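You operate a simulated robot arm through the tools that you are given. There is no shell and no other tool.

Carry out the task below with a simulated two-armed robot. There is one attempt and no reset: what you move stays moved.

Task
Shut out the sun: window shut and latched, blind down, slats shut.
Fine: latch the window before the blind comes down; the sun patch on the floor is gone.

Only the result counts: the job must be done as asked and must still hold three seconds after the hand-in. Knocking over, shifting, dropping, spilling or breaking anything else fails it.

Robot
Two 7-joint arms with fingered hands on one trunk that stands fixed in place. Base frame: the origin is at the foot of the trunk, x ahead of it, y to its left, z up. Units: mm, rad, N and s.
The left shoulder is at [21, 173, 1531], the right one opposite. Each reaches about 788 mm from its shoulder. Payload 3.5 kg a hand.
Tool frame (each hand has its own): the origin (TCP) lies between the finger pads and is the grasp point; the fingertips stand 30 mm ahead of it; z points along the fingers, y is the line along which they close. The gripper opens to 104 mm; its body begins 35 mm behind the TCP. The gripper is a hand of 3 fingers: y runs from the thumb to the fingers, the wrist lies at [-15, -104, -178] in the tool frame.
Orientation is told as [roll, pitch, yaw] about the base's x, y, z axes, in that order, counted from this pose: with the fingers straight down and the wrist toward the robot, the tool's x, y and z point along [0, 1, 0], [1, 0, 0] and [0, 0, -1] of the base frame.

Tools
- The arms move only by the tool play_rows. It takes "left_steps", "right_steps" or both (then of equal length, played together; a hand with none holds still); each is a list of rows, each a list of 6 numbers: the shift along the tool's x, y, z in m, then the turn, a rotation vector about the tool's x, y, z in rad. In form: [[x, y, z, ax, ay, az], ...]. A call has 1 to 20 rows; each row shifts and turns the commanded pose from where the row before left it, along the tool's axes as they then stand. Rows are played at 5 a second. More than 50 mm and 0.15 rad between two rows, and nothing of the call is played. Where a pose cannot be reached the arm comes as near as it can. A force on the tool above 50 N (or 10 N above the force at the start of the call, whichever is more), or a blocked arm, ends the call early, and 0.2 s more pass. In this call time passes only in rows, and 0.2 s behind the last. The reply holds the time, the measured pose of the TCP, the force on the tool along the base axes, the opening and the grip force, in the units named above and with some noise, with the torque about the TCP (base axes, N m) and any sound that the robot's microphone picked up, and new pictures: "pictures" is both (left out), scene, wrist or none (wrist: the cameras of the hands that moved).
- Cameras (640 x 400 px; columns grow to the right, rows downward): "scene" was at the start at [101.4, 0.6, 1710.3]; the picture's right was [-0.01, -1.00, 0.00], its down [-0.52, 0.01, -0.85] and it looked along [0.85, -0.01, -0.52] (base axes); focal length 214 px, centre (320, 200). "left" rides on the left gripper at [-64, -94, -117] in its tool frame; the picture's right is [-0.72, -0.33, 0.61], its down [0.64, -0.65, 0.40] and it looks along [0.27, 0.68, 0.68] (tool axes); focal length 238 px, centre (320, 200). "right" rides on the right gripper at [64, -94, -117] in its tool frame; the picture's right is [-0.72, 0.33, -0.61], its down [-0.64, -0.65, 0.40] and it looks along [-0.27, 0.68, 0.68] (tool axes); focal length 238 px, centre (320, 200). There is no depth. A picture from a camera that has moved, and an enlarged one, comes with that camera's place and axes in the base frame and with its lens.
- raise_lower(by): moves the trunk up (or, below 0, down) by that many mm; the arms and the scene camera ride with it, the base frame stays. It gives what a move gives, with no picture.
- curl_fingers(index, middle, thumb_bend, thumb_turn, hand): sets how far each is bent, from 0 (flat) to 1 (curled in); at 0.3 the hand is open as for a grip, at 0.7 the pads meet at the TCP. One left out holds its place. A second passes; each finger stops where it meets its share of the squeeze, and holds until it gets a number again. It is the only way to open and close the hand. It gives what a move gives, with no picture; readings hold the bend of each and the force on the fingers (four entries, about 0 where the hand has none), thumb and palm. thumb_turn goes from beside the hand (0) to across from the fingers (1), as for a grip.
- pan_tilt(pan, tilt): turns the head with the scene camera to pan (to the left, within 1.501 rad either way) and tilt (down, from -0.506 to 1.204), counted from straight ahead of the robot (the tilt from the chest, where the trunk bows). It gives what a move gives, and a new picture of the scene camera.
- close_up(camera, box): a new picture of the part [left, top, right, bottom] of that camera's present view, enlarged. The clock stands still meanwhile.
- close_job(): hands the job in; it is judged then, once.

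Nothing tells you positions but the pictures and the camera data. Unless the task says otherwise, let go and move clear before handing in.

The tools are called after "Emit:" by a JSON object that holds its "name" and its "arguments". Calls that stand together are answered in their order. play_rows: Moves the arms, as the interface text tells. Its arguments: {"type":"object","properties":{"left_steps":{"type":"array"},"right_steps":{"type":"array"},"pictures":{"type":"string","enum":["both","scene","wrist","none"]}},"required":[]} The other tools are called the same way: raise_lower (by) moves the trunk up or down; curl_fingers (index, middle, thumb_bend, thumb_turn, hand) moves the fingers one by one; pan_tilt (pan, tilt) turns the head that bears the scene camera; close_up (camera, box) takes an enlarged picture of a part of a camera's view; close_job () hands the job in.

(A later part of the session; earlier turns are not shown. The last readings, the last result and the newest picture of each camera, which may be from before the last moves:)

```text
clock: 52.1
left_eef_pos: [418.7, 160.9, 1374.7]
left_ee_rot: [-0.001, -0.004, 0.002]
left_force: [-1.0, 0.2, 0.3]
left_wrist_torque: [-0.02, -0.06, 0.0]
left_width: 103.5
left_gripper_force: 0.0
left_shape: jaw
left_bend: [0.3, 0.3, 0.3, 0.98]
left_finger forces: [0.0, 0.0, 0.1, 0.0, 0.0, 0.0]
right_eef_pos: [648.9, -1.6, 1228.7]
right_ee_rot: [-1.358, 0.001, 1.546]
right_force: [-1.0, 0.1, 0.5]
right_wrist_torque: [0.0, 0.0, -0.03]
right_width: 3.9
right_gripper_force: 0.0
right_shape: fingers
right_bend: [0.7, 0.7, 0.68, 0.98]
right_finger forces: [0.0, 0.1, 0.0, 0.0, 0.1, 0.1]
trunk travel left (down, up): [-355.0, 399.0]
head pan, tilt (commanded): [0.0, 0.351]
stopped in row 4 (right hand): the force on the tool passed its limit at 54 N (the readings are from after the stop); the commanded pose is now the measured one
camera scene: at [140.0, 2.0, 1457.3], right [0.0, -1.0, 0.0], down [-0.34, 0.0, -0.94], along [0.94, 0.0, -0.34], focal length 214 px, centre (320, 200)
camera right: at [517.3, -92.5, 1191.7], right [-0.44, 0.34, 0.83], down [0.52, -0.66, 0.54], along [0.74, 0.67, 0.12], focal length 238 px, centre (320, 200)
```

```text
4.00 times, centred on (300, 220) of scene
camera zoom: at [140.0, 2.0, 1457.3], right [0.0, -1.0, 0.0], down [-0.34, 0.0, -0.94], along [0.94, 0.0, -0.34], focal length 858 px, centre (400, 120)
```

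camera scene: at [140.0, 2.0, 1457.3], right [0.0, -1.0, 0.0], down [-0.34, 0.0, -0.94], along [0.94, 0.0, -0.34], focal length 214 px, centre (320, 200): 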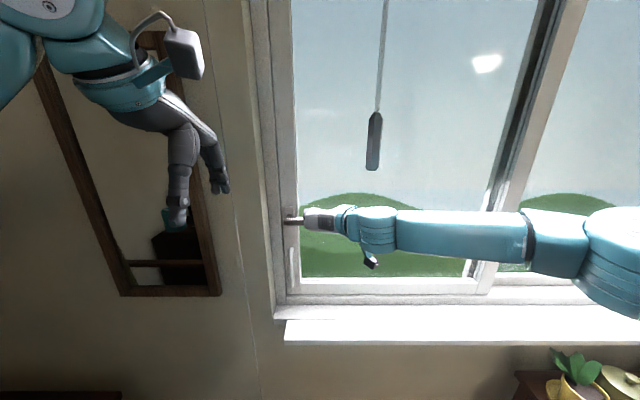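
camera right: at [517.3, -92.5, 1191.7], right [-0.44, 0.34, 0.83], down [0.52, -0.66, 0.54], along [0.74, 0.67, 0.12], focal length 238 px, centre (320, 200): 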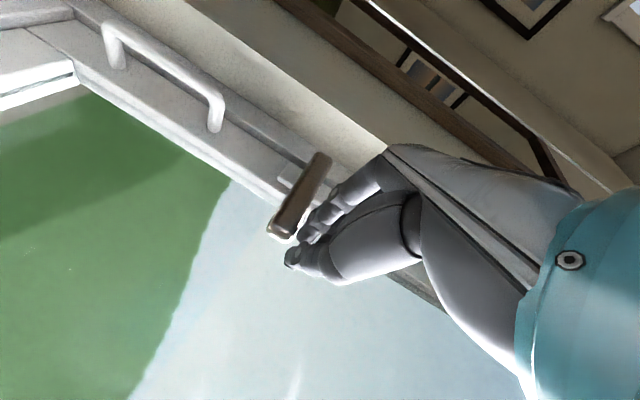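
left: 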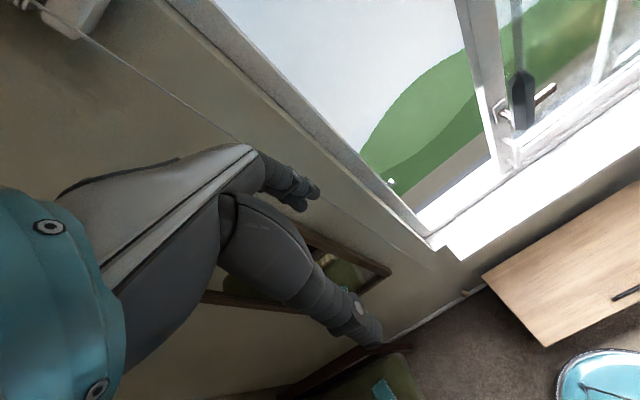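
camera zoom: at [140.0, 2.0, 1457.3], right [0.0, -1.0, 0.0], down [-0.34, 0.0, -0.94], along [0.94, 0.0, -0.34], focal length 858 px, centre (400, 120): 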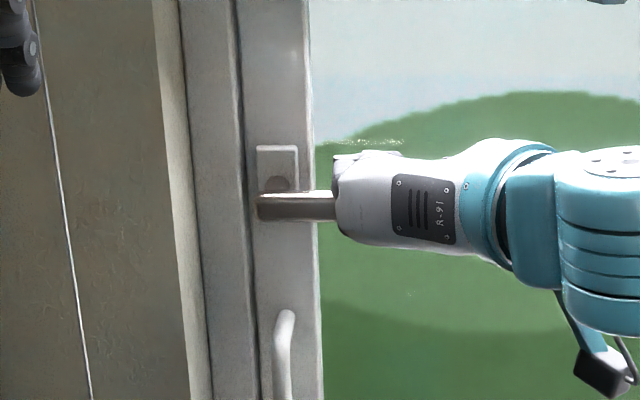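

My fingertip caught the lever as I pulled back; it stopped with no lasting force. I'll lift well clear first, then retreat and go down below the lever.

Emit:
{"name": "play_rows", "arguments": {"right_steps": [[-0.0127, 0, -0.0028, 0, 0, 0], [-0.0127, 0, -0.0028, 0, 0, 0], [-0.0127, 0, -0.0028, 0, 0, 0], [0.0042, 0, -0.0195, 0, 0, 0], [0.0042, 0, -0.0195, 0, 0, 0]]}}

Emit:
{"name": "close_up", "arguments": {"camera": "scene", "box": [250, 170, 350, 270]}}

```text
clock: 53.3
left_eef_pos: [421.9, 160.1, 1372.2]
left_ee_rot: [0.0, 0.002, 0.002]
left_force: [-0.6, 0.3, 0.1]
left_wrist_torque: [0.0, 0.01, 0.03]
left_width: 103.4
left_gripper_force: 0.0
left_shape: jaw
left_bend: [0.3, 0.3, 0.3, 0.98]
left_finger forces: [0.0, 0.0, 0.0, 0.0, 0.0, 0.0]
right_eef_pos: [611.6, -1.4, 1267.3]
right_ee_rot: [-1.355, 0.0, 1.545]
right_force: [0.3, 0.2, -0.1]
right_wrist_torque: [0.0, 0.03, 0.01]
right_width: 4.0
right_gripper_force: 0.1
right_shape: fingers
right_bend: [0.7, 0.7, 0.68, 0.98]
right_finger forces: [0.0, 0.1, 0.0, 0.1, 0.0, 0.0]
trunk travel left (down, up): [-355.0, 399.0]
head pan, tilt (commanded): [0.0, 0.351]
camera scene: at [143.8, 1.6, 1457.1], right [0.0, -1.0, 0.0], down [-0.34, 0.0, -0.94], along [0.94, 0.0, -0.34], focal length 214 px, centre (320, 200)
camera right: at [480.1, -91.8, 1230.4], right [-0.44, 0.34, 0.83], down [0.52, -0.66, 0.54], along [0.74, 0.67, 0.12], focal length 238 px, centre (320, 200)
```

scene: 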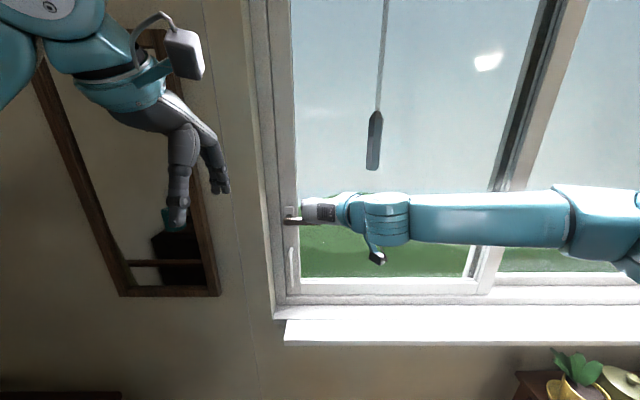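
right: 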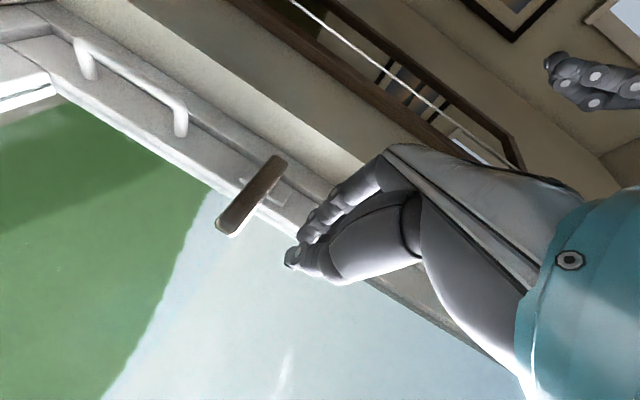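

```text
4.00 times, centred on (300, 220) of scene
camera zoom: at [143.8, 1.6, 1457.1], right [0.0, -1.0, 0.0], down [-0.34, 0.0, -0.94], along [0.94, 0.0, -0.34], focal length 858 px, centre (400, 120)
```

zoom: 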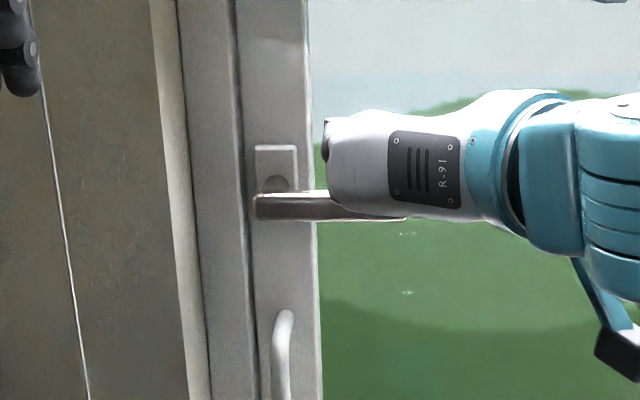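

Clear. Now down in front of the lever, then forward beneath it.

Emit:
{"name": "play_rows", "arguments": {"right_steps": [[0.018, 0.002, 0.0038, 0, 0, 0], [0.018, 0.002, 0.0038, 0, 0, 0], [0.018, 0.002, 0.0038, 0, 0, 0], [0.018, 0.002, 0.0038, 0, 0, 0], [0.018, 0.002, 0.0038, 0, 0, 0], [0.018, 0.002, 0.0038, 0, 0, 0], [0.018, 0.002, 0.0038, 0, 0, 0], [-0.0028, 0, 0.0127, 0, 0, 0], [-0.0028, 0, 0.0127, 0, 0, 0], [-0.0028, 0, 0.0127, 0, 0, 0], [-0.0028, 0, 0.0127, 0, 0, 0], [-0.0028, 0, 0.0127, 0, 0, 0]]}}

Emit:
{"name": "close_up", "arguments": {"camera": "scene", "box": [250, 170, 350, 270]}}

```text
clock: 55.9
left_eef_pos: [422.2, 161.4, 1372.8]
left_ee_rot: [0.001, -0.002, 0.001]
left_force: [0.4, -0.6, 0.5]
left_wrist_torque: [-0.05, -0.02, 0.03]
left_width: 103.7
left_gripper_force: 0.0
left_shape: jaw
left_bend: [0.3, 0.3, 0.3, 0.98]
left_finger forces: [0.0, 0.1, 0.0, 0.0, 0.0, 0.0]
right_eef_pos: [676.1, 0.2, 1226.2]
right_ee_rot: [-1.354, 0.001, 1.546]
right_force: [-1.2, 0.2, 1.4]
right_wrist_torque: [0.0, -0.03, -0.03]
right_width: 2.7
right_gripper_force: 0.9
right_shape: fingers
right_bend: [0.7, 0.7, 0.68, 0.97]
right_finger forces: [1.7, 0.0, 0.1, 0.0, 0.0, 0.0]
right hand out of reach, approached as far as the arm can: row 3, 4, 5, 6, 7
trunk travel left (down, up): [-355.0, 399.0]
head pan, tilt (commanded): [0.0, 0.351]
camera scene: at [142.7, 1.7, 1457.3], right [0.0, -1.0, 0.0], down [-0.34, 0.0, -0.94], along [0.94, 0.0, -0.34], focal length 214 px, centre (320, 200)
camera right: at [545.7, -90.5, 1189.4], right [-0.44, 0.34, 0.83], down [0.52, -0.66, 0.54], along [0.74, 0.67, 0.12], focal length 238 px, centre (320, 200)
```

scene: 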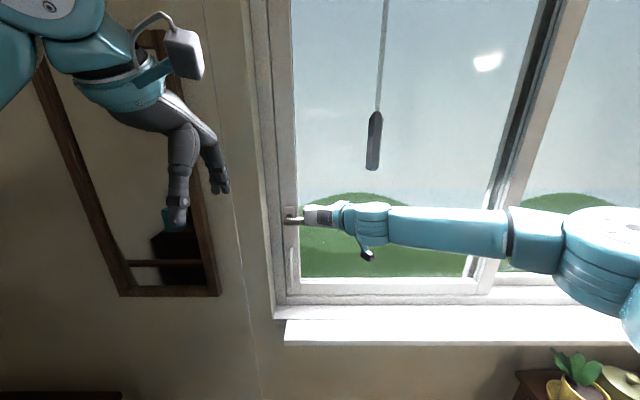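
right: 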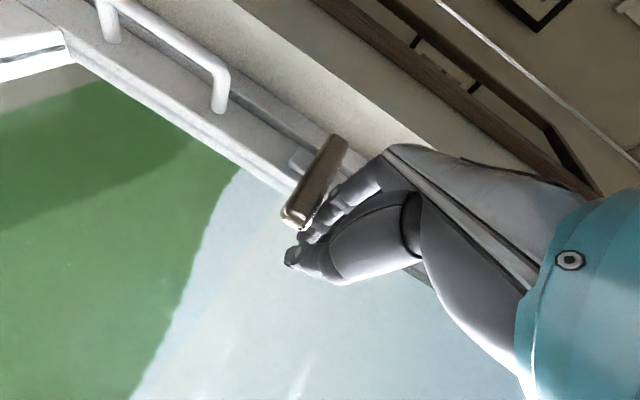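

```text
4.00 times, centred on (300, 220) of scene
camera zoom: at [142.7, 1.7, 1457.3], right [0.0, -1.0, 0.0], down [-0.34, 0.0, -0.94], along [0.94, 0.0, -0.34], focal length 858 px, centre (400, 120)
```

zoom: 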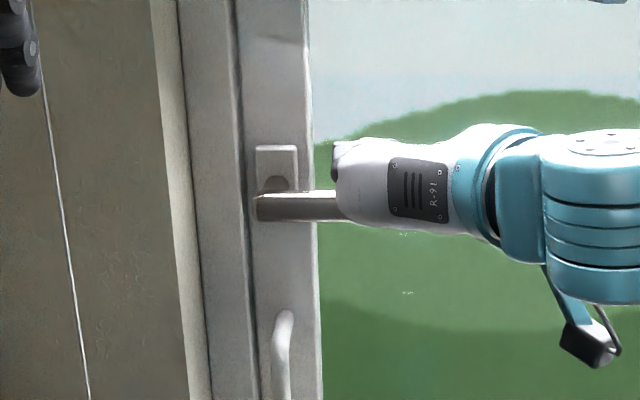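

The arm can't go that low at this trunk height, so it ended above the lever again. I'll lift, retreat, and use the trunk to bring the hand below the lever.

Emit:
{"name": "play_rows", "arguments": {"right_steps": [[-0.0137, 0.003, -0.003, 0, 0, 0], [-0.0137, 0.003, -0.003, 0, 0, 0], [-0.0137, 0.003, -0.003, 0, 0, 0], [0.0028, 0, -0.0127, 0, 0, 0], [0.0028, 0, -0.0127, 0, 0, 0], [0.0028, 0, -0.0127, 0, 0, 0], [0.0028, 0, -0.0127, 0, 0, 0], [0.0028, 0, -0.0127, 0, 0, 0]], "pictures": "none"}}

Emit:
{"name": "raise_lower", "arguments": {"by": -135}}

Emit:
{"name": "close_up", "arguments": {"camera": "scene", "box": [160, 50, 480, 350]}}

Emit:
{"name": "close_up", "arguments": {"camera": "right", "box": [0, 0, 640, 400]}}

```text
clock: 57.7
left_eef_pos: [422.8, 161.6, 1373.1]
left_ee_rot: [0.0, -0.001, 0.002]
left_force: [-0.7, -0.2, 0.2]
left_wrist_torque: [0.0, -0.05, 0.0]
left_width: 104.1
left_gripper_force: 0.0
left_shape: jaw
left_bend: [0.3, 0.3, 0.3, 0.98]
left_finger forces: [0.1, 0.0, 0.0, 0.0, 0.1, 0.0]
right_eef_pos: [613.7, 10.5, 1267.3]
right_ee_rot: [-1.355, 0.003, 1.547]
right_force: [0.2, -0.4, -0.3]
right_wrist_torque: [0.01, 0.01, -0.02]
right_width: 3.3
right_gripper_force: 0.0
right_shape: fingers
right_bend: [0.7, 0.7, 0.68, 0.97]
right_finger forces: [0.0, 0.1, 0.1, 0.0, 0.0, 0.1]
trunk travel left (down, up): [-355.0, 399.0]
head pan, tilt (commanded): [0.0, 0.351]
```

```text
clock: 59.4
left_eef_pos: [422.8, 161.2, 1237.9]
left_ee_rot: [0.001, 0.002, 0.003]
left_force: [0.2, -0.4, 0.0]
left_wrist_torque: [0.01, 0.01, 0.02]
left_width: 103.9
left_gripper_force: 0.0
left_shape: jaw
left_bend: [0.3, 0.3, 0.3, 0.98]
left_finger forces: [0.0, 0.0, 0.0, 0.0, 0.0, 0.0]
right_eef_pos: [612.5, 11.8, 1133.4]
right_ee_rot: [-1.357, 0.001, 1.548]
right_force: [-0.5, 0.5, 1.1]
right_wrist_torque: [-0.04, -0.01, 0.01]
right_width: 3.1
right_gripper_force: 0.1
right_shape: fingers
right_bend: [0.7, 0.7, 0.68, 0.97]
right_finger forces: [0.1, 0.1, 0.0, 0.0, 0.1, 0.1]
trunk travel left (down, up): [-220.0, 534.0]
head pan, tilt (commanded): [0.0, 0.351]
```

```text
1.33 times, centred on (320, 200) of scene
camera zoom: at [195.4, 1.6, 1319.7], right [0.0, -1.0, 0.0], down [-0.34, 0.0, -0.94], along [0.94, 0.0, -0.34], focal length 286 px, centre (320, 200)
```

zoom: 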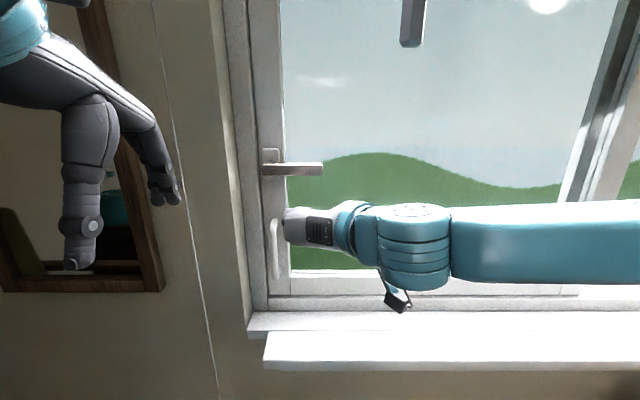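

```text
1.00 times, centred on (320, 200) of right (not enlarged: the box is as wide or as high as the picture)
camera zoom: at [480.4, -79.5, 1096.1], right [-0.44, 0.34, 0.83], down [0.52, -0.66, 0.54], along [0.74, 0.67, 0.12], focal length 238 px, centre (320, 200)
```

zoom: 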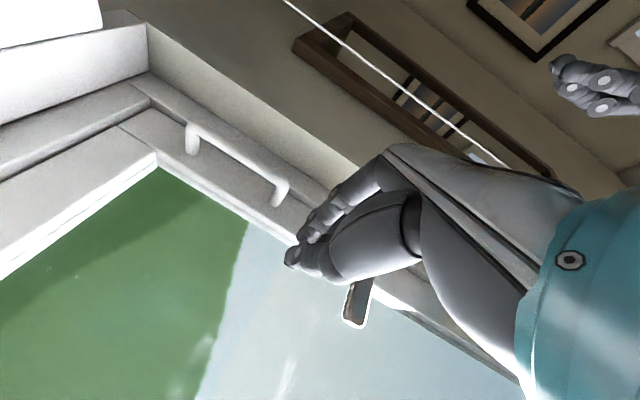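

Now the hand is below the lever. Move forward under it, then push up.

Emit:
{"name": "play_rows", "arguments": {"right_steps": [[-0.0028, 0, 0.0127, 0, 0, 0], [-0.0028, 0, 0.0127, 0, 0, 0], [-0.0028, 0, 0.0127, 0, 0, 0], [-0.0028, 0, 0.0127, 0, 0, 0], [-0.0028, 0, 0.0127, 0, 0, 0], [-0.0098, 0, -0.0021, 0, 0, 0], [-0.0098, 0, -0.0021, 0, 0, 0], [-0.0098, 0, -0.0021, 0, 0, 0], [-0.0098, 0, -0.0021, 0, 0, 0]]}}

Emit:
{"name": "close_up", "arguments": {"camera": "scene", "box": [250, 120, 370, 260]}}

```text
clock: 61.4
left_eef_pos: [421.9, 160.3, 1237.0]
left_ee_rot: [-0.001, 0.0, 0.001]
left_force: [0.8, 0.6, 0.3]
left_wrist_torque: [0.0, 0.0, 0.02]
left_width: 103.7
left_gripper_force: 0.0
left_shape: jaw
left_bend: [0.3, 0.3, 0.3, 0.98]
left_finger forces: [0.0, 0.0, 0.1, 0.1, 0.0, 0.0]
right_eef_pos: [678.1, 9.3, 1172.7]
right_ee_rot: [-1.351, 0.001, 1.546]
right_force: [-0.5, -0.6, -2.7]
right_wrist_torque: [-0.09, -0.06, 0.01]
right_width: 3.3
right_gripper_force: 1.9
right_shape: fingers
right_bend: [0.7, 0.7, 0.68, 0.97]
right_finger forces: [0.0, 3.2, 0.0, 0.0, 0.1, 0.0]
trunk travel left (down, up): [-220.0, 534.0]
head pan, tilt (commanded): [0.0, 0.351]
camera scene: at [196.2, 1.4, 1319.4], right [0.0, -1.0, 0.0], down [-0.34, 0.0, -0.94], along [0.94, 0.0, -0.34], focal length 214 px, centre (320, 200)
camera right: at [546.4, -81.5, 1135.5], right [-0.44, 0.34, 0.83], down [0.52, -0.66, 0.54], along [0.74, 0.67, 0.11], focal length 238 px, centre (320, 200)
```

scene: 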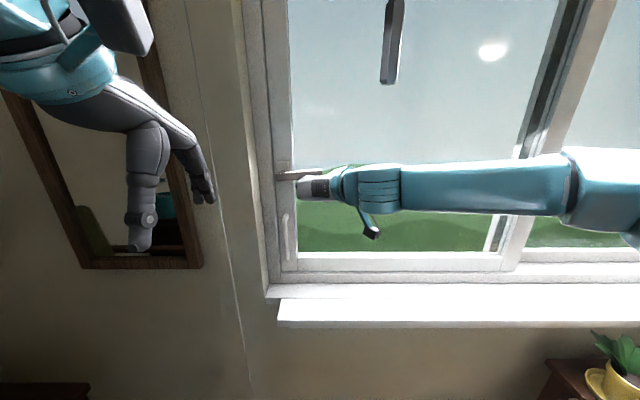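
right: 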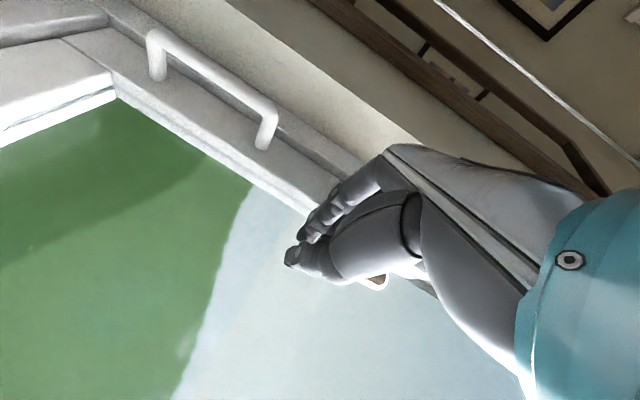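

```text
2.86 times, centred on (310, 190) of scene
camera zoom: at [196.2, 1.4, 1319.4], right [0.0, -1.0, 0.0], down [-0.34, 0.0, -0.94], along [0.94, 0.0, -0.34], focal length 613 px, centre (349, 229)
```

zoom: 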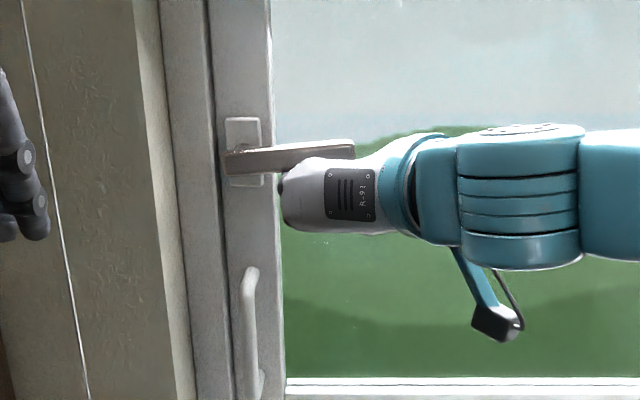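

The lever turns upward with only ~3 N. I'll follow its arc up and to the left until it stands vertical.

Emit:
{"name": "play_rows", "arguments": {"right_steps": [[-0.0088, 0.0003, -0.002, 0, 0, 0], [-0.0088, 0.0003, -0.002, 0, 0, 0], [-0.0128, 0.0006, -0.0028, 0, 0, 0], [-0.0134, 0.0017, -0.003, 0, 0, 0], [-0.012, 0.0048, -0.0027, 0, 0, 0], [-0.0117, 0.0064, -0.0026, 0, 0, 0], [-0.0098, 0.0086, -0.0022, 0, 0, 0], [-0.0088, 0.0103, -0.002, 0, 0, 0]]}}

Emit:
{"name": "close_up", "arguments": {"camera": "scene", "box": [250, 60, 370, 200]}}

```text
clock: 63.1
left_eef_pos: [423.3, 159.3, 1238.2]
left_ee_rot: [0.003, 0.0, 0.002]
left_force: [0.7, -0.3, 0.9]
left_wrist_torque: [-0.05, 0.01, 0.0]
left_width: 103.9
left_gripper_force: 0.1
left_shape: jaw
left_bend: [0.3, 0.3, 0.3, 0.98]
left_finger forces: [0.0, 0.1, 0.0, 0.0, 0.0, 0.1]
right_eef_pos: [679.1, 37.4, 1259.6]
right_ee_rot: [-1.353, 0.0, 1.542]
right_force: [-1.2, -14.6, -3.2]
right_wrist_torque: [0.04, -0.11, 0.24]
right_width: 3.2
right_gripper_force: 7.4
right_shape: fingers
right_bend: [0.7, 0.7, 0.68, 0.97]
right_finger forces: [0.0, 14.8, 0.0, 0.0, 0.1, 0.0]
trunk travel left (down, up): [-220.0, 534.0]
head pan, tilt (commanded): [0.0, 0.351]
camera scene: at [196.2, -1.0, 1319.4], right [0.0, -1.0, 0.0], down [-0.34, 0.0, -0.94], along [0.94, 0.0, -0.34], focal length 214 px, centre (320, 200)
camera right: at [546.5, -52.4, 1223.8], right [-0.43, 0.34, 0.83], down [0.51, -0.67, 0.54], along [0.74, 0.66, 0.12], focal length 238 px, centre (320, 200)
```

scene: 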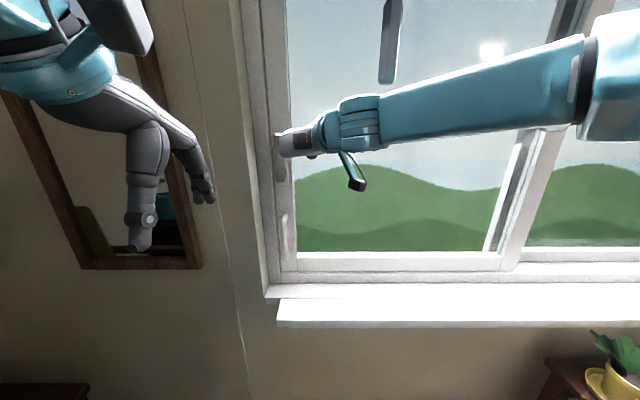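
right: 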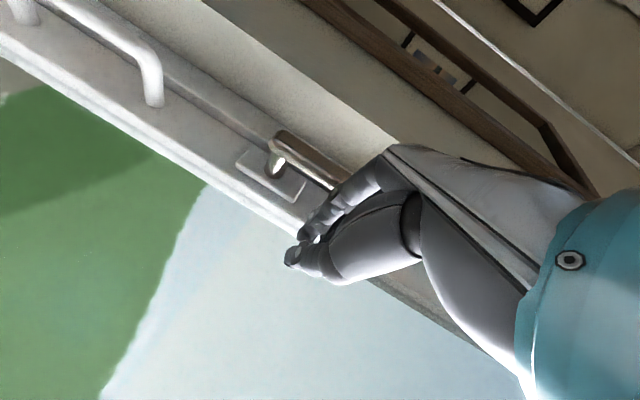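

```text
2.86 times, centred on (310, 130) of scene
camera zoom: at [196.2, -1.0, 1319.4], right [0.0, -1.0, 0.0], down [-0.34, 0.0, -0.94], along [0.94, 0.0, -0.34], focal length 613 px, centre (349, 400)
```

zoom: 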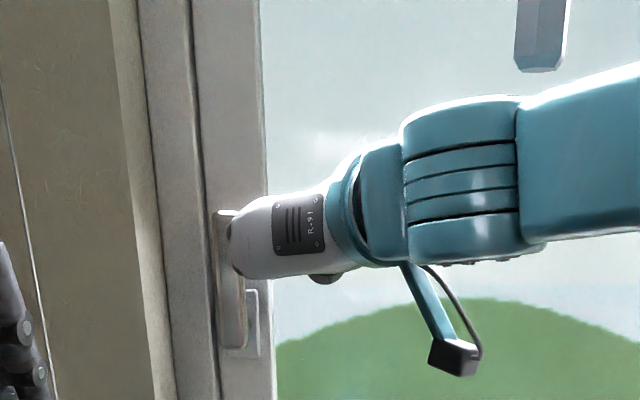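

The lever now stands vertical and resists with ~15 N. I'll press a little further to be sure it is at its stop.

Emit:
{"name": "play_rows", "arguments": {"right_steps": [[-0.002, 0.004, -0.0004, 0, 0, 0], [0, 0.003, 0, 0, 0, 0]], "pictures": "none"}}

Emit:
{"name": "close_up", "arguments": {"camera": "scene", "box": [250, 60, 370, 200]}}

Emit:
{"name": "close_up", "arguments": {"camera": "right", "box": [160, 60, 420, 300]}}

```text
clock: 63.8
left_eef_pos: [423.4, 158.6, 1237.4]
left_ee_rot: [0.003, 0.0, 0.002]
left_force: [0.1, 0.1, 0.5]
left_wrist_torque: [-0.03, 0.02, 0.01]
left_width: 103.7
left_gripper_force: 0.1
left_shape: jaw
left_bend: [0.3, 0.3, 0.3, 0.98]
left_finger forces: [0.0, 0.0, 0.0, 0.0, 0.0, 0.1]
right_eef_pos: [678.7, 46.4, 1263.7]
right_ee_rot: [-1.354, -0.001, 1.546]
right_force: [-1.3, -19.5, -6.1]
right_wrist_torque: [0.07, -0.08, 0.22]
right_width: 3.4
right_gripper_force: 9.6
right_shape: fingers
right_bend: [0.7, 0.7, 0.68, 0.97]
right_finger forces: [0.0, 18.8, 0.1, 0.0, 0.0, 0.0]
trunk travel left (down, up): [-220.0, 534.0]
head pan, tilt (commanded): [0.0, 0.351]
```

```text
2.86 times, centred on (310, 130) of scene
camera zoom: at [196.4, -1.6, 1319.3], right [0.0, -1.0, 0.0], down [-0.34, 0.0, -0.94], along [0.94, 0.0, -0.34], focal length 613 px, centre (349, 400)
```

zoom: 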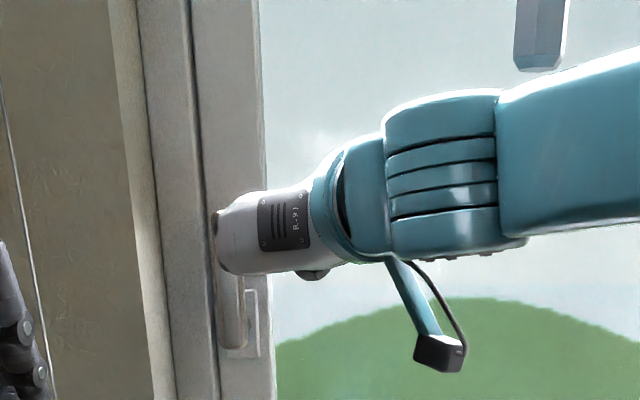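

```text
1.67 times, centred on (290, 180) of right
camera zoom: at [546.9, -44.2, 1226.1], right [-0.44, 0.34, 0.83], down [0.52, -0.67, 0.54], along [0.74, 0.67, 0.12], focal length 397 px, centre (370, 233)
```

zoom: 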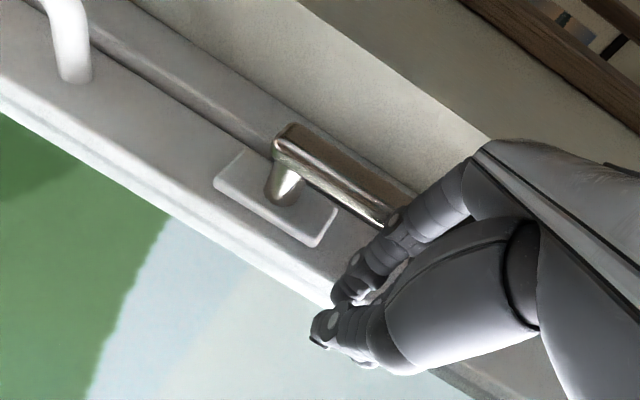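

The lever is nearly parallel to the stile. One more small press to make sure it seats.

Emit:
{"name": "play_rows", "arguments": {"right_steps": [[-0.001, 0.004, 0, 0, 0, 0], [0, 0.004, 0, 0, 0, 0]], "pictures": "none"}}

Emit:
{"name": "close_up", "arguments": {"camera": "right", "box": [160, 60, 420, 300]}}

```text
clock: 64.3
left_eef_pos: [421.0, 155.8, 1238.3]
left_ee_rot: [0.003, -0.001, 0.002]
left_force: [0.3, -0.8, -0.6]
left_wrist_torque: [0.01, 0.0, 0.02]
left_width: 103.2
left_gripper_force: 0.0
left_shape: jaw
left_bend: [0.3, 0.3, 0.3, 0.98]
left_finger forces: [0.1, 0.1, 0.0, 0.0, 0.1, 0.0]
right_eef_pos: [677.4, 51.6, 1263.7]
right_ee_rot: [-1.355, -0.003, 1.542]
right_force: [-10.8, -31.5, -8.1]
right_wrist_torque: [-0.01, -0.05, 0.59]
right_width: 0.0
right_gripper_force: 16.4
right_shape: fingers
right_bend: [0.7, 0.7, 0.68, 0.97]
right_finger forces: [13.8, 19.0, 0.1, 0.0, 0.0, 0.0]
trunk travel left (down, up): [-220.0, 534.0]
head pan, tilt (commanded): [0.0, 0.351]
```

```text
1.67 times, centred on (290, 180) of right
camera zoom: at [546.4, -38.7, 1227.3], right [-0.44, 0.34, 0.83], down [0.51, -0.67, 0.54], along [0.74, 0.66, 0.12], focal length 397 px, centre (370, 233)
```

zoom: 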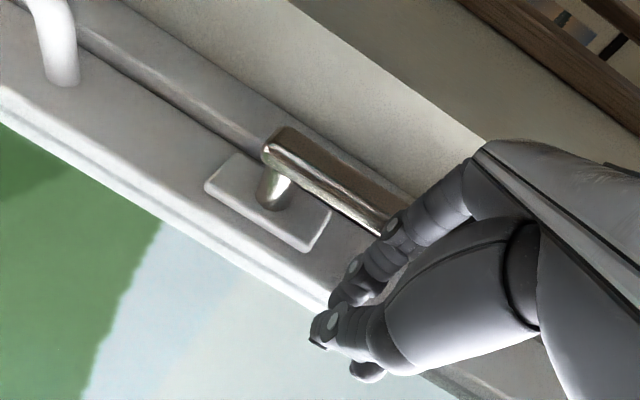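

The lever sits at its vertical stop (31 N). I'll move the hand off to the right and back, then inspect the latch.

Emit:
{"name": "play_rows", "arguments": {"right_steps": [[0, -0.012, 0, 0, 0, 0], [0, -0.014, 0, 0, 0, 0], [0, -0.014, 0, 0, 0, 0], [0.003, 0, -0.016, 0, 0, 0], [0.003, 0, -0.018, 0, 0, 0], [0.003, 0, -0.018, 0, 0, 0], [0.003, 0, -0.018, 0, 0, 0]]}}

Emit:
{"name": "close_up", "arguments": {"camera": "scene", "box": [240, 60, 360, 200]}}

Emit:
{"name": "close_up", "arguments": {"camera": "right", "box": [160, 60, 420, 300]}}

```text
clock: 66.0
left_eef_pos: [423.8, 161.3, 1238.1]
left_ee_rot: [0.001, 0.0, 0.001]
left_force: [-0.1, -0.3, 0.6]
left_wrist_torque: [-0.04, 0.02, -0.02]
left_width: 103.6
left_gripper_force: 0.0
left_shape: jaw
left_bend: [0.3, 0.3, 0.3, 0.98]
left_finger forces: [0.1, 0.1, 0.0, 0.1, 0.0, 0.1]
right_eef_pos: [604.8, 20.3, 1267.3]
right_ee_rot: [-1.355, 0.002, 1.546]
right_force: [0.1, 0.9, -0.7]
right_wrist_torque: [0.0, 0.02, 0.02]
right_width: 3.4
right_gripper_force: 0.1
right_shape: fingers
right_bend: [0.7, 0.7, 0.68, 0.97]
right_finger forces: [0.1, 0.0, 0.0, 0.0, 0.1, 0.0]
trunk travel left (down, up): [-220.0, 534.0]
head pan, tilt (commanded): [0.0, 0.351]
camera scene: at [195.7, 1.4, 1319.5], right [0.0, -1.0, 0.0], down [-0.34, 0.0, -0.94], along [0.94, 0.0, -0.34], focal length 214 px, centre (320, 200)
camera right: at [474.3, -71.0, 1230.8], right [-0.44, 0.34, 0.83], down [0.52, -0.66, 0.54], along [0.74, 0.67, 0.12], focal length 238 px, centre (320, 200)
```

scene: 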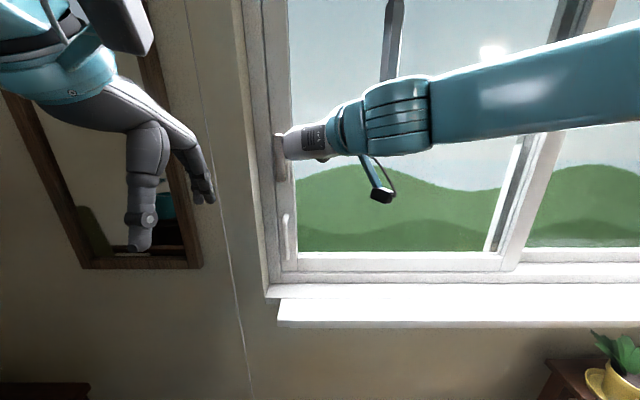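
right: 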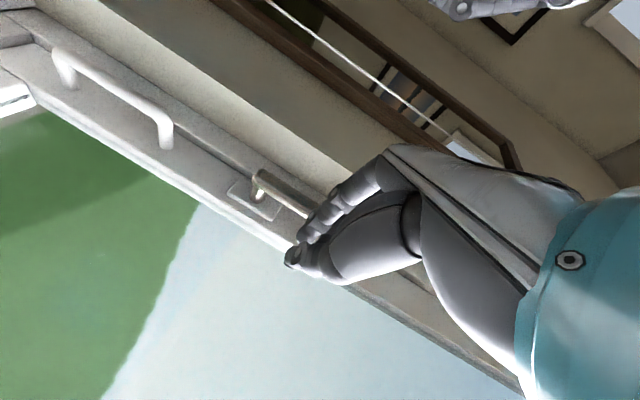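

```text
2.86 times, centred on (300, 130) of scene
camera zoom: at [195.7, 1.4, 1319.5], right [0.0, -1.0, 0.0], down [-0.34, 0.0, -0.94], along [0.94, 0.0, -0.34], focal length 613 px, centre (377, 400)
```

zoom: 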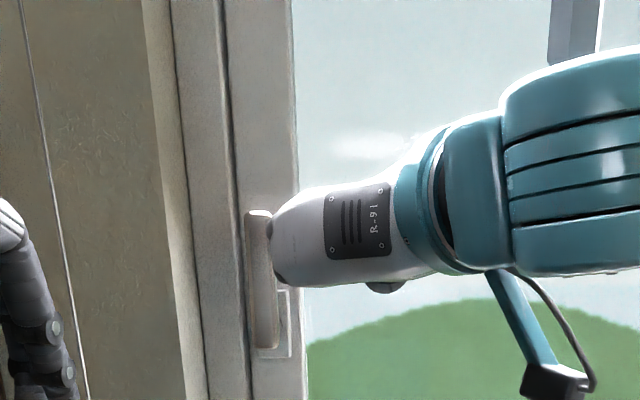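

```text
1.67 times, centred on (290, 180) of right
camera zoom: at [474.3, -71.0, 1230.8], right [-0.44, 0.34, 0.83], down [0.52, -0.66, 0.54], along [0.74, 0.67, 0.12], focal length 397 px, centre (370, 233)
```

zoom: 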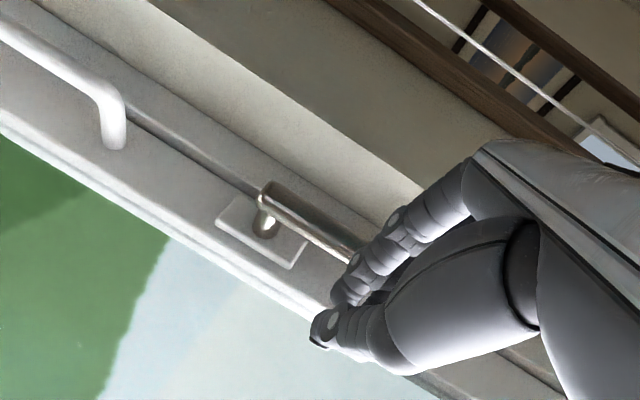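

The lever stays up and the window is latched. Next is the blind: I'll shift the right hand left a little, clear of the wand, raise the trunk and look at the cord and headrail.

Emit:
{"name": "play_rows", "arguments": {"right_steps": [[0.002, 0.01, -0.012, 0, 0, 0], [0.002, 0.012, -0.012, 0, 0, 0], [0.002, 0.012, -0.012, 0, 0, 0], [0.003, 0, -0.012, 0, 0, 0], [0.003, 0, -0.012, 0, 0, 0]], "pictures": "none"}}

Emit:
{"name": "raise_lower", "arguments": {"by": 120}}

Emit:
{"name": "pan_tilt", "arguments": {"pan": 0.15, "tilt": -0.3}}

```text
clock: 67.2
left_eef_pos: [423.0, 162.1, 1237.3]
left_ee_rot: [0.001, 0.0, 0.002]
left_force: [0.5, 0.3, -0.3]
left_wrist_torque: [0.02, 0.02, 0.01]
left_width: 103.9
left_gripper_force: 0.1
left_shape: jaw
left_bend: [0.3, 0.3, 0.3, 0.98]
left_finger forces: [0.0, 0.1, 0.1, 0.1, 0.0, 0.1]
right_eef_pos: [546.2, 55.2, 1266.9]
right_ee_rot: [-1.355, 0.002, 1.547]
right_force: [-0.1, -1.0, -0.2]
right_wrist_torque: [-0.01, 0.01, 0.03]
right_width: 3.3
right_gripper_force: 0.1
right_shape: fingers
right_bend: [0.7, 0.7, 0.68, 0.97]
right_finger forces: [0.0, 0.1, 0.1, 0.0, 0.1, 0.0]
trunk travel left (down, up): [-220.0, 534.0]
head pan, tilt (commanded): [0.0, 0.351]
```

```text
clock: 68.7
left_eef_pos: [424.9, 161.3, 1357.1]
left_ee_rot: [0.0, 0.002, -0.001]
left_force: [0.2, -0.3, 0.2]
left_wrist_torque: [0.02, -0.01, -0.02]
left_width: 103.8
left_gripper_force: 0.1
left_shape: jaw
left_bend: [0.3, 0.3, 0.3, 0.98]
left_finger forces: [0.0, 0.0, 0.1, 0.0, 0.0, 0.1]
right_eef_pos: [547.7, 53.5, 1387.6]
right_ee_rot: [-1.353, 0.003, 1.546]
right_force: [0.0, 0.3, -0.4]
right_wrist_torque: [0.01, -0.02, 0.03]
right_width: 3.5
right_gripper_force: 0.1
right_shape: fingers
right_bend: [0.7, 0.7, 0.68, 0.97]
right_finger forces: [0.0, 0.0, 0.0, 0.1, 0.1, 0.0]
trunk travel left (down, up): [-340.0, 414.0]
head pan, tilt (commanded): [0.0, 0.351]
```

```text
clock: 69.7
left_eef_pos: [423.0, 161.0, 1358.2]
left_ee_rot: [0.002, 0.002, 0.003]
left_force: [-0.2, 0.3, -0.3]
left_wrist_torque: [0.02, -0.02, -0.02]
left_width: 103.9
left_gripper_force: 0.0
left_shape: jaw
left_bend: [0.3, 0.3, 0.3, 0.98]
left_finger forces: [0.1, 0.0, 0.0, 0.0, 0.0, 0.0]
right_eef_pos: [547.4, 56.2, 1389.1]
right_ee_rot: [-1.354, 0.002, 1.545]
right_force: [0.6, 0.7, -0.2]
right_wrist_torque: [-0.01, 0.0, -0.02]
right_width: 3.4
right_gripper_force: 0.1
right_shape: fingers
right_bend: [0.7, 0.7, 0.68, 0.97]
right_finger forces: [0.1, 0.0, 0.0, 0.1, 0.0, 0.0]
trunk travel left (down, up): [-340.0, 414.0]
head pan, tilt (commanded): [0.15, -0.3]
camera scene: at [133.0, 13.3, 1499.9], right [0.15, -0.99, 0.0], down [0.29, 0.04, -0.96], along [0.94, 0.14, 0.29], focal length 214 px, centre (320, 200)
```

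scene: 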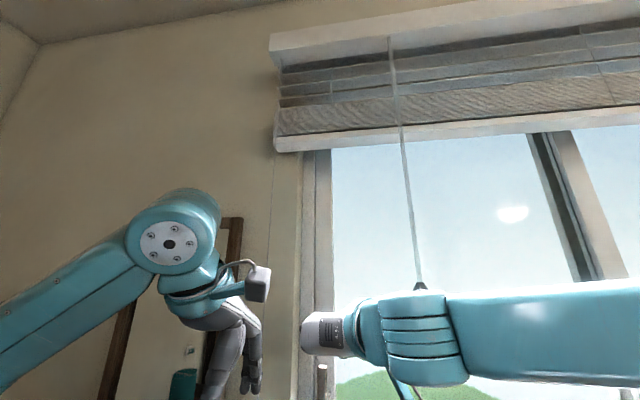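

Emit:
{"name": "close_up", "arguments": {"camera": "scene", "box": [250, 20, 430, 180]}}

Emit:
{"name": "close_up", "arguments": {"camera": "scene", "box": [240, 140, 330, 230]}}

Emit:
{"name": "close_up", "arguments": {"camera": "left", "box": [0, 0, 640, 400]}}

```text
2.50 times, centred on (340, 100) of scene
camera zoom: at [133.0, 13.3, 1499.9], right [0.15, -0.99, 0.0], down [0.29, 0.04, -0.96], along [0.94, 0.14, 0.29], focal length 536 px, centre (270, 450)
```

zoom: 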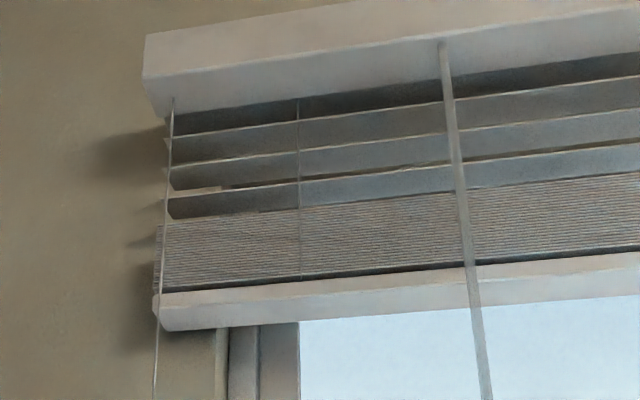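

```text
4.44 times, centred on (285, 185) of scene
camera zoom: at [133.0, 13.3, 1499.9], right [0.15, -0.99, 0.0], down [0.29, 0.04, -0.96], along [0.94, 0.14, 0.29], focal length 953 px, centre (476, 267)
```

zoom: 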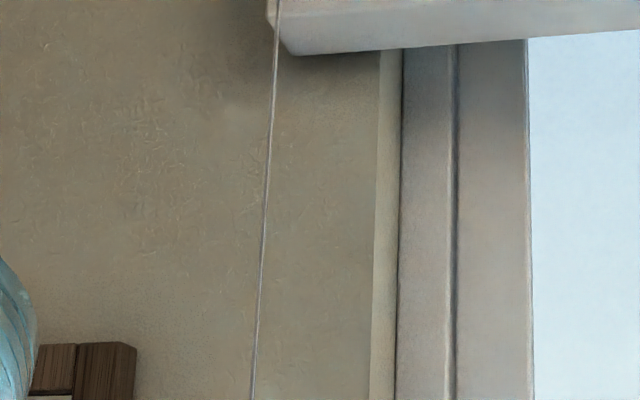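

```text
1.00 times, centred on (320, 200) of left (not enlarged: the box is as wide or as high as the picture)
camera zoom: at [327.9, 97.7, 1476.0], right [-0.33, -0.72, -0.61], down [-0.65, 0.64, -0.4], along [0.68, 0.27, -0.68], focal length 238 px, centre (320, 200)
```

zoom: 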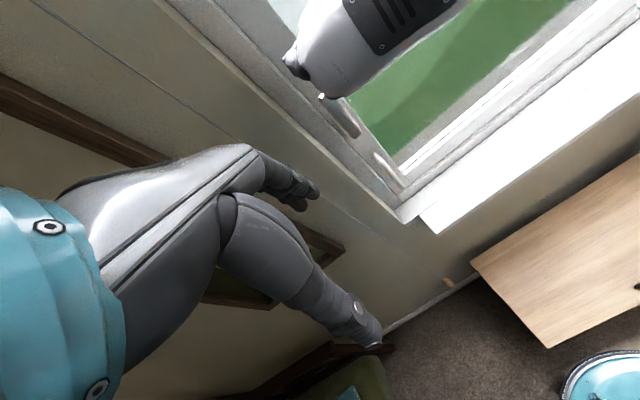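

The cord runs straight down at x≈557, y≈185 from the headrail's left end. Before touching it I'll pull the right hand well back out of the blind's path.

Emit:
{"name": "play_rows", "arguments": {"right_steps": [[0.004, 0, -0.02, 0, 0, 0], [0.004, 0, -0.02, 0, 0, 0], [0.004, 0, -0.02, 0, 0, 0], [0.004, -0.01, -0.02, 0, 0, 0], [0.004, -0.02, -0.01, 0, 0, 0], [0, -0.03, 0, 0, 0, 0], [0, -0.03, 0, 0, 0, 0], [0, -0.03, 0, 0, 0, 0], [0, -0.03, 0, 0, 0, 0]]}}

```text
clock: 71.7
left_eef_pos: [422.0, 161.5, 1357.5]
left_ee_rot: [0.0, 0.001, -0.001]
left_force: [-1.4, 0.4, 0.9]
left_wrist_torque: [-0.02, -0.02, 0.01]
left_width: 103.7
left_gripper_force: 0.2
left_shape: jaw
left_bend: [0.3, 0.3, 0.3, 0.98]
left_finger forces: [0.1, 0.1, 0.1, 0.0, 0.0, 0.1]
right_eef_pos: [450.3, -94.1, 1388.4]
right_ee_rot: [-1.355, 0.001, 1.549]
right_force: [0.7, 0.6, 0.3]
right_wrist_torque: [-0.01, -0.02, 0.0]
right_width: 3.4
right_gripper_force: 0.2
right_shape: fingers
right_bend: [0.7, 0.7, 0.68, 0.97]
right_finger forces: [0.1, 0.0, 0.0, 0.0, 0.0, 0.0]
trunk travel left (down, up): [-340.0, 414.0]
head pan, tilt (commanded): [0.15, -0.3]
camera scene: at [132.2, 12.8, 1500.0], right [0.15, -0.99, 0.0], down [0.29, 0.04, -0.96], along [0.94, 0.14, 0.3], focal length 214 px, centre (320, 200)
camera right: at [318.3, -184.3, 1351.5], right [-0.44, 0.34, 0.83], down [0.52, -0.66, 0.54], along [0.74, 0.67, 0.12], focal length 238 px, centre (320, 200)
```

scene: 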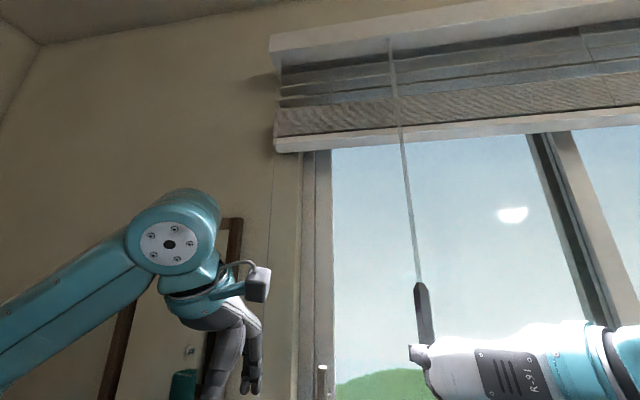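
right: 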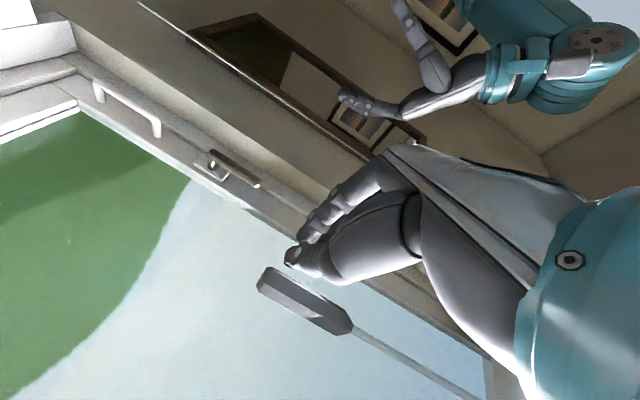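

The right hand is clear. Now I'll turn the left hand the same way (fingers forward, closing sideways) to take the cord.

Emit:
{"name": "play_rows", "arguments": {"left_steps": [[0, 0.02, 0, 0, 0, 0], [0, 0.015, 0, 0, 0, 0], [0, 0, 0, -0.0806, 0.0806, 0.0806], [0, 0, 0, -0.0806, 0.0806, 0.0806], [0, 0, 0, -0.0806, 0.0806, 0.0806], [0, 0, 0, -0.0806, 0.0806, 0.0806], [0, 0, 0, -0.0806, 0.0806, 0.0806], [0, 0, 0, -0.0806, 0.0806, 0.0806], [0, 0, 0, -0.0806, 0.0806, 0.0806], [0, 0, 0, -0.0806, 0.0806, 0.0806], [0, 0, 0, -0.0806, 0.0806, 0.0806], [0, 0, 0, -0.0806, 0.0806, 0.0806], [0, 0, 0, -0.0806, 0.0806, 0.0806], [0, 0, 0, -0.0806, 0.0806, 0.0806], [0, 0, 0, -0.0806, 0.0806, 0.0806]]}}

Emit:
{"name": "pan_tilt", "arguments": {"pan": 0.3, "tilt": 0.15}}

```text
clock: 74.9
left_eef_pos: [458.4, 161.0, 1357.2]
left_ee_rot: [1.396, -0.145, -1.396]
left_force: [-0.5, 0.5, 0.3]
left_wrist_torque: [0.03, -0.01, 0.0]
left_width: 103.7
left_gripper_force: 0.0
left_shape: jaw
left_bend: [0.3, 0.3, 0.3, 0.98]
left_finger forces: [0.0, 0.1, 0.0, 0.0, 0.0, 0.0]
right_eef_pos: [450.0, -93.2, 1388.8]
right_ee_rot: [-1.354, 0.003, 1.545]
right_force: [0.7, -0.4, -0.4]
right_wrist_torque: [0.0, -0.02, 0.01]
right_width: 3.5
right_gripper_force: 0.0
right_shape: fingers
right_bend: [0.7, 0.7, 0.68, 0.97]
right_finger forces: [0.0, 0.1, 0.0, 0.0, 0.1, 0.1]
trunk travel left (down, up): [-340.0, 414.0]
head pan, tilt (commanded): [0.15, -0.3]
camera scene: at [132.8, 13.7, 1499.9], right [0.15, -0.99, 0.0], down [0.29, 0.04, -0.96], along [0.94, 0.14, 0.3], focal length 214 px, centre (320, 200)
camera left: at [318.5, 225.7, 1303.0], right [0.44, 0.28, -0.85], down [0.37, 0.8, 0.46], along [0.82, -0.52, 0.25], focal length 238 px, centre (320, 200)
```

scene: 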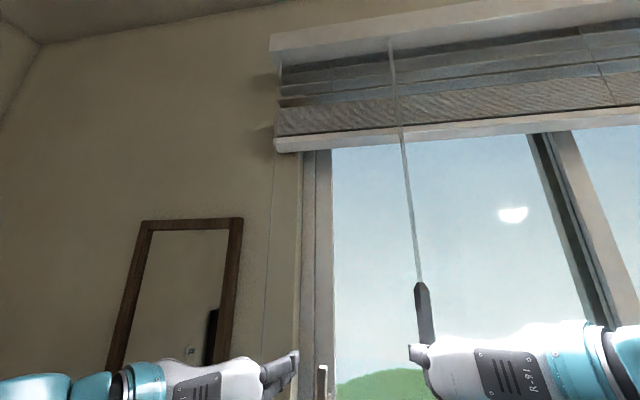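
left: 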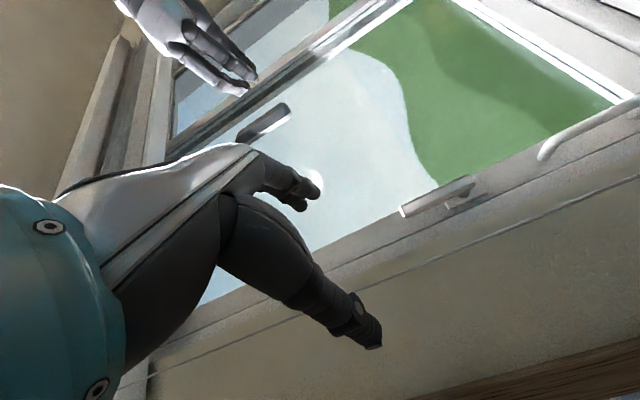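

```text
clock: 75.8
left_eef_pos: [458.0, 162.1, 1357.0]
left_ee_rot: [1.394, -0.148, -1.395]
left_force: [0.0, 0.1, 0.0]
left_wrist_torque: [0.0, 0.03, 0.0]
left_width: 103.5
left_gripper_force: 0.1
left_shape: jaw
left_bend: [0.3, 0.3, 0.3, 0.98]
left_finger forces: [0.0, 0.1, 0.0, 0.0, 0.0, 0.0]
right_eef_pos: [450.1, -92.3, 1387.9]
right_ee_rot: [-1.356, 0.001, 1.546]
right_force: [-0.1, 0.1, 0.8]
right_wrist_torque: [0.0, 0.0, 0.0]
right_width: 3.6
right_gripper_force: 0.0
right_shape: fingers
right_bend: [0.7, 0.7, 0.68, 0.97]
right_finger forces: [0.1, 0.0, 0.0, 0.1, 0.1, 0.1]
trunk travel left (down, up): [-340.0, 414.0]
head pan, tilt (commanded): [0.3, 0.15]
camera scene: at [143.8, 29.0, 1460.8], right [0.3, -0.96, 0.0], down [-0.14, -0.04, -0.99], along [0.94, 0.29, -0.15], focal length 214 px, centre (320, 200)
```

scene: 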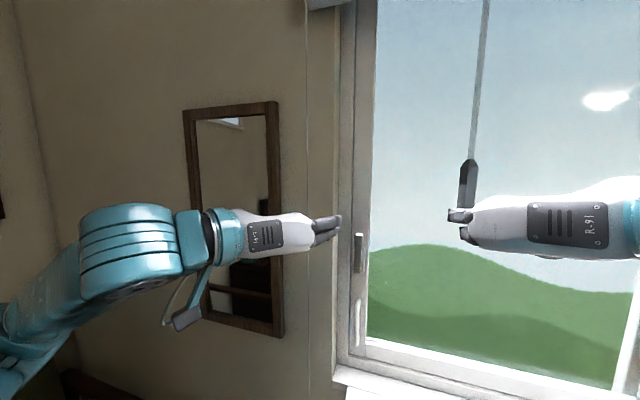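

The left hand points at the cord (cord at [557,184]). I'll advance so the cord comes between thumb and fingers.

Emit:
{"name": "play_rows", "arguments": {"left_steps": [[0.00303, -0.0008, 0.0163, 0, 0, 0], [0.00303, -0.0008, 0.0163, 0, 0, 0], [0.00303, -0.0008, 0.0163, 0, 0, 0], [0.00303, -0.0008, 0.0163, 0, 0, 0], [0.00303, -0.0008, 0.0163, 0, 0, 0]]}}

Emit:
{"name": "close_up", "arguments": {"camera": "scene", "box": [240, 140, 380, 280]}}

Emit:
{"name": "close_up", "arguments": {"camera": "left", "box": [120, 120, 480, 400]}}

```text
clock: 77.0
left_eef_pos: [538.4, 178.5, 1358.9]
left_ee_rot: [1.397, -0.146, -1.395]
left_force: [-0.2, 0.4, 0.0]
left_wrist_torque: [0.0, -0.03, -0.01]
left_width: 103.9
left_gripper_force: 0.1
left_shape: jaw
left_bend: [0.3, 0.3, 0.3, 0.98]
left_finger forces: [0.0, 0.0, 0.0, 0.0, 0.0, 0.0]
right_eef_pos: [450.5, -92.4, 1388.2]
right_ee_rot: [-1.355, 0.002, 1.547]
right_force: [0.2, 0.5, 0.2]
right_wrist_torque: [-0.02, -0.01, -0.01]
right_width: 3.2
right_gripper_force: 0.0
right_shape: fingers
right_bend: [0.7, 0.7, 0.68, 0.97]
right_finger forces: [0.0, 0.0, 0.0, 0.0, 0.0, 0.1]
trunk travel left (down, up): [-340.0, 414.0]
head pan, tilt (commanded): [0.3, 0.15]
camera scene: at [144.1, 29.0, 1460.7], right [0.3, -0.96, 0.0], down [-0.14, -0.04, -0.99], along [0.94, 0.29, -0.15], focal length 214 px, centre (320, 200)
camera left: at [398.7, 243.7, 1303.4], right [0.44, 0.28, -0.85], down [0.37, 0.81, 0.46], along [0.82, -0.52, 0.25], focal length 238 px, centre (320, 200)
```

scene: 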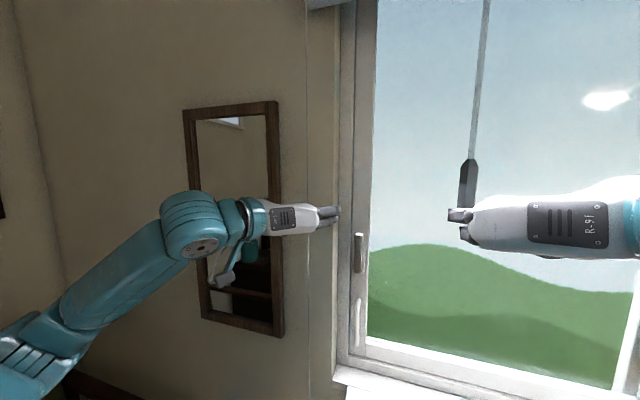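
left: 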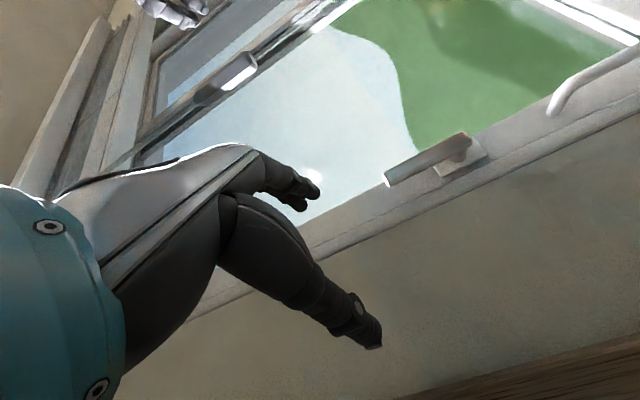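

```text
2.86 times, centred on (310, 210) of scene
camera zoom: at [144.1, 29.0, 1460.7], right [0.3, -0.96, 0.0], down [-0.14, -0.04, -0.99], along [0.94, 0.29, -0.15], focal length 613 px, centre (349, 171)
```

zoom: 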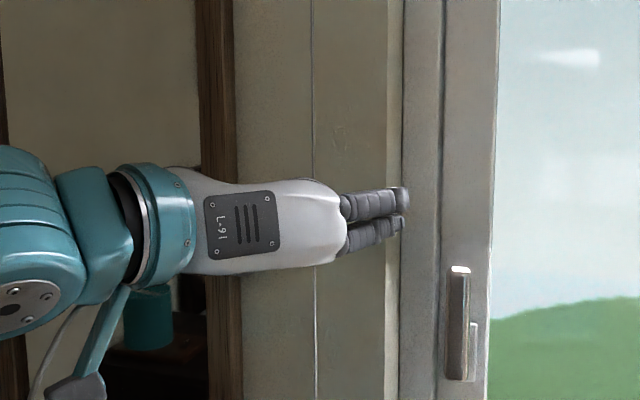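

```text
1.43 times, centred on (300, 260) of left
camera zoom: at [398.7, 243.7, 1303.4], right [0.44, 0.28, -0.85], down [0.37, 0.81, 0.46], along [0.82, -0.52, 0.25], focal length 340 px, centre (349, 114)
```

zoom: 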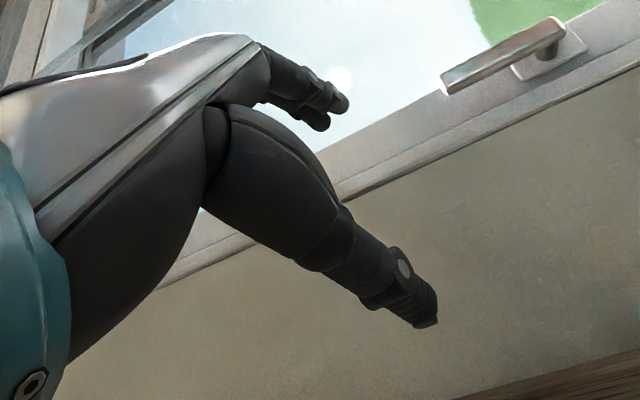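

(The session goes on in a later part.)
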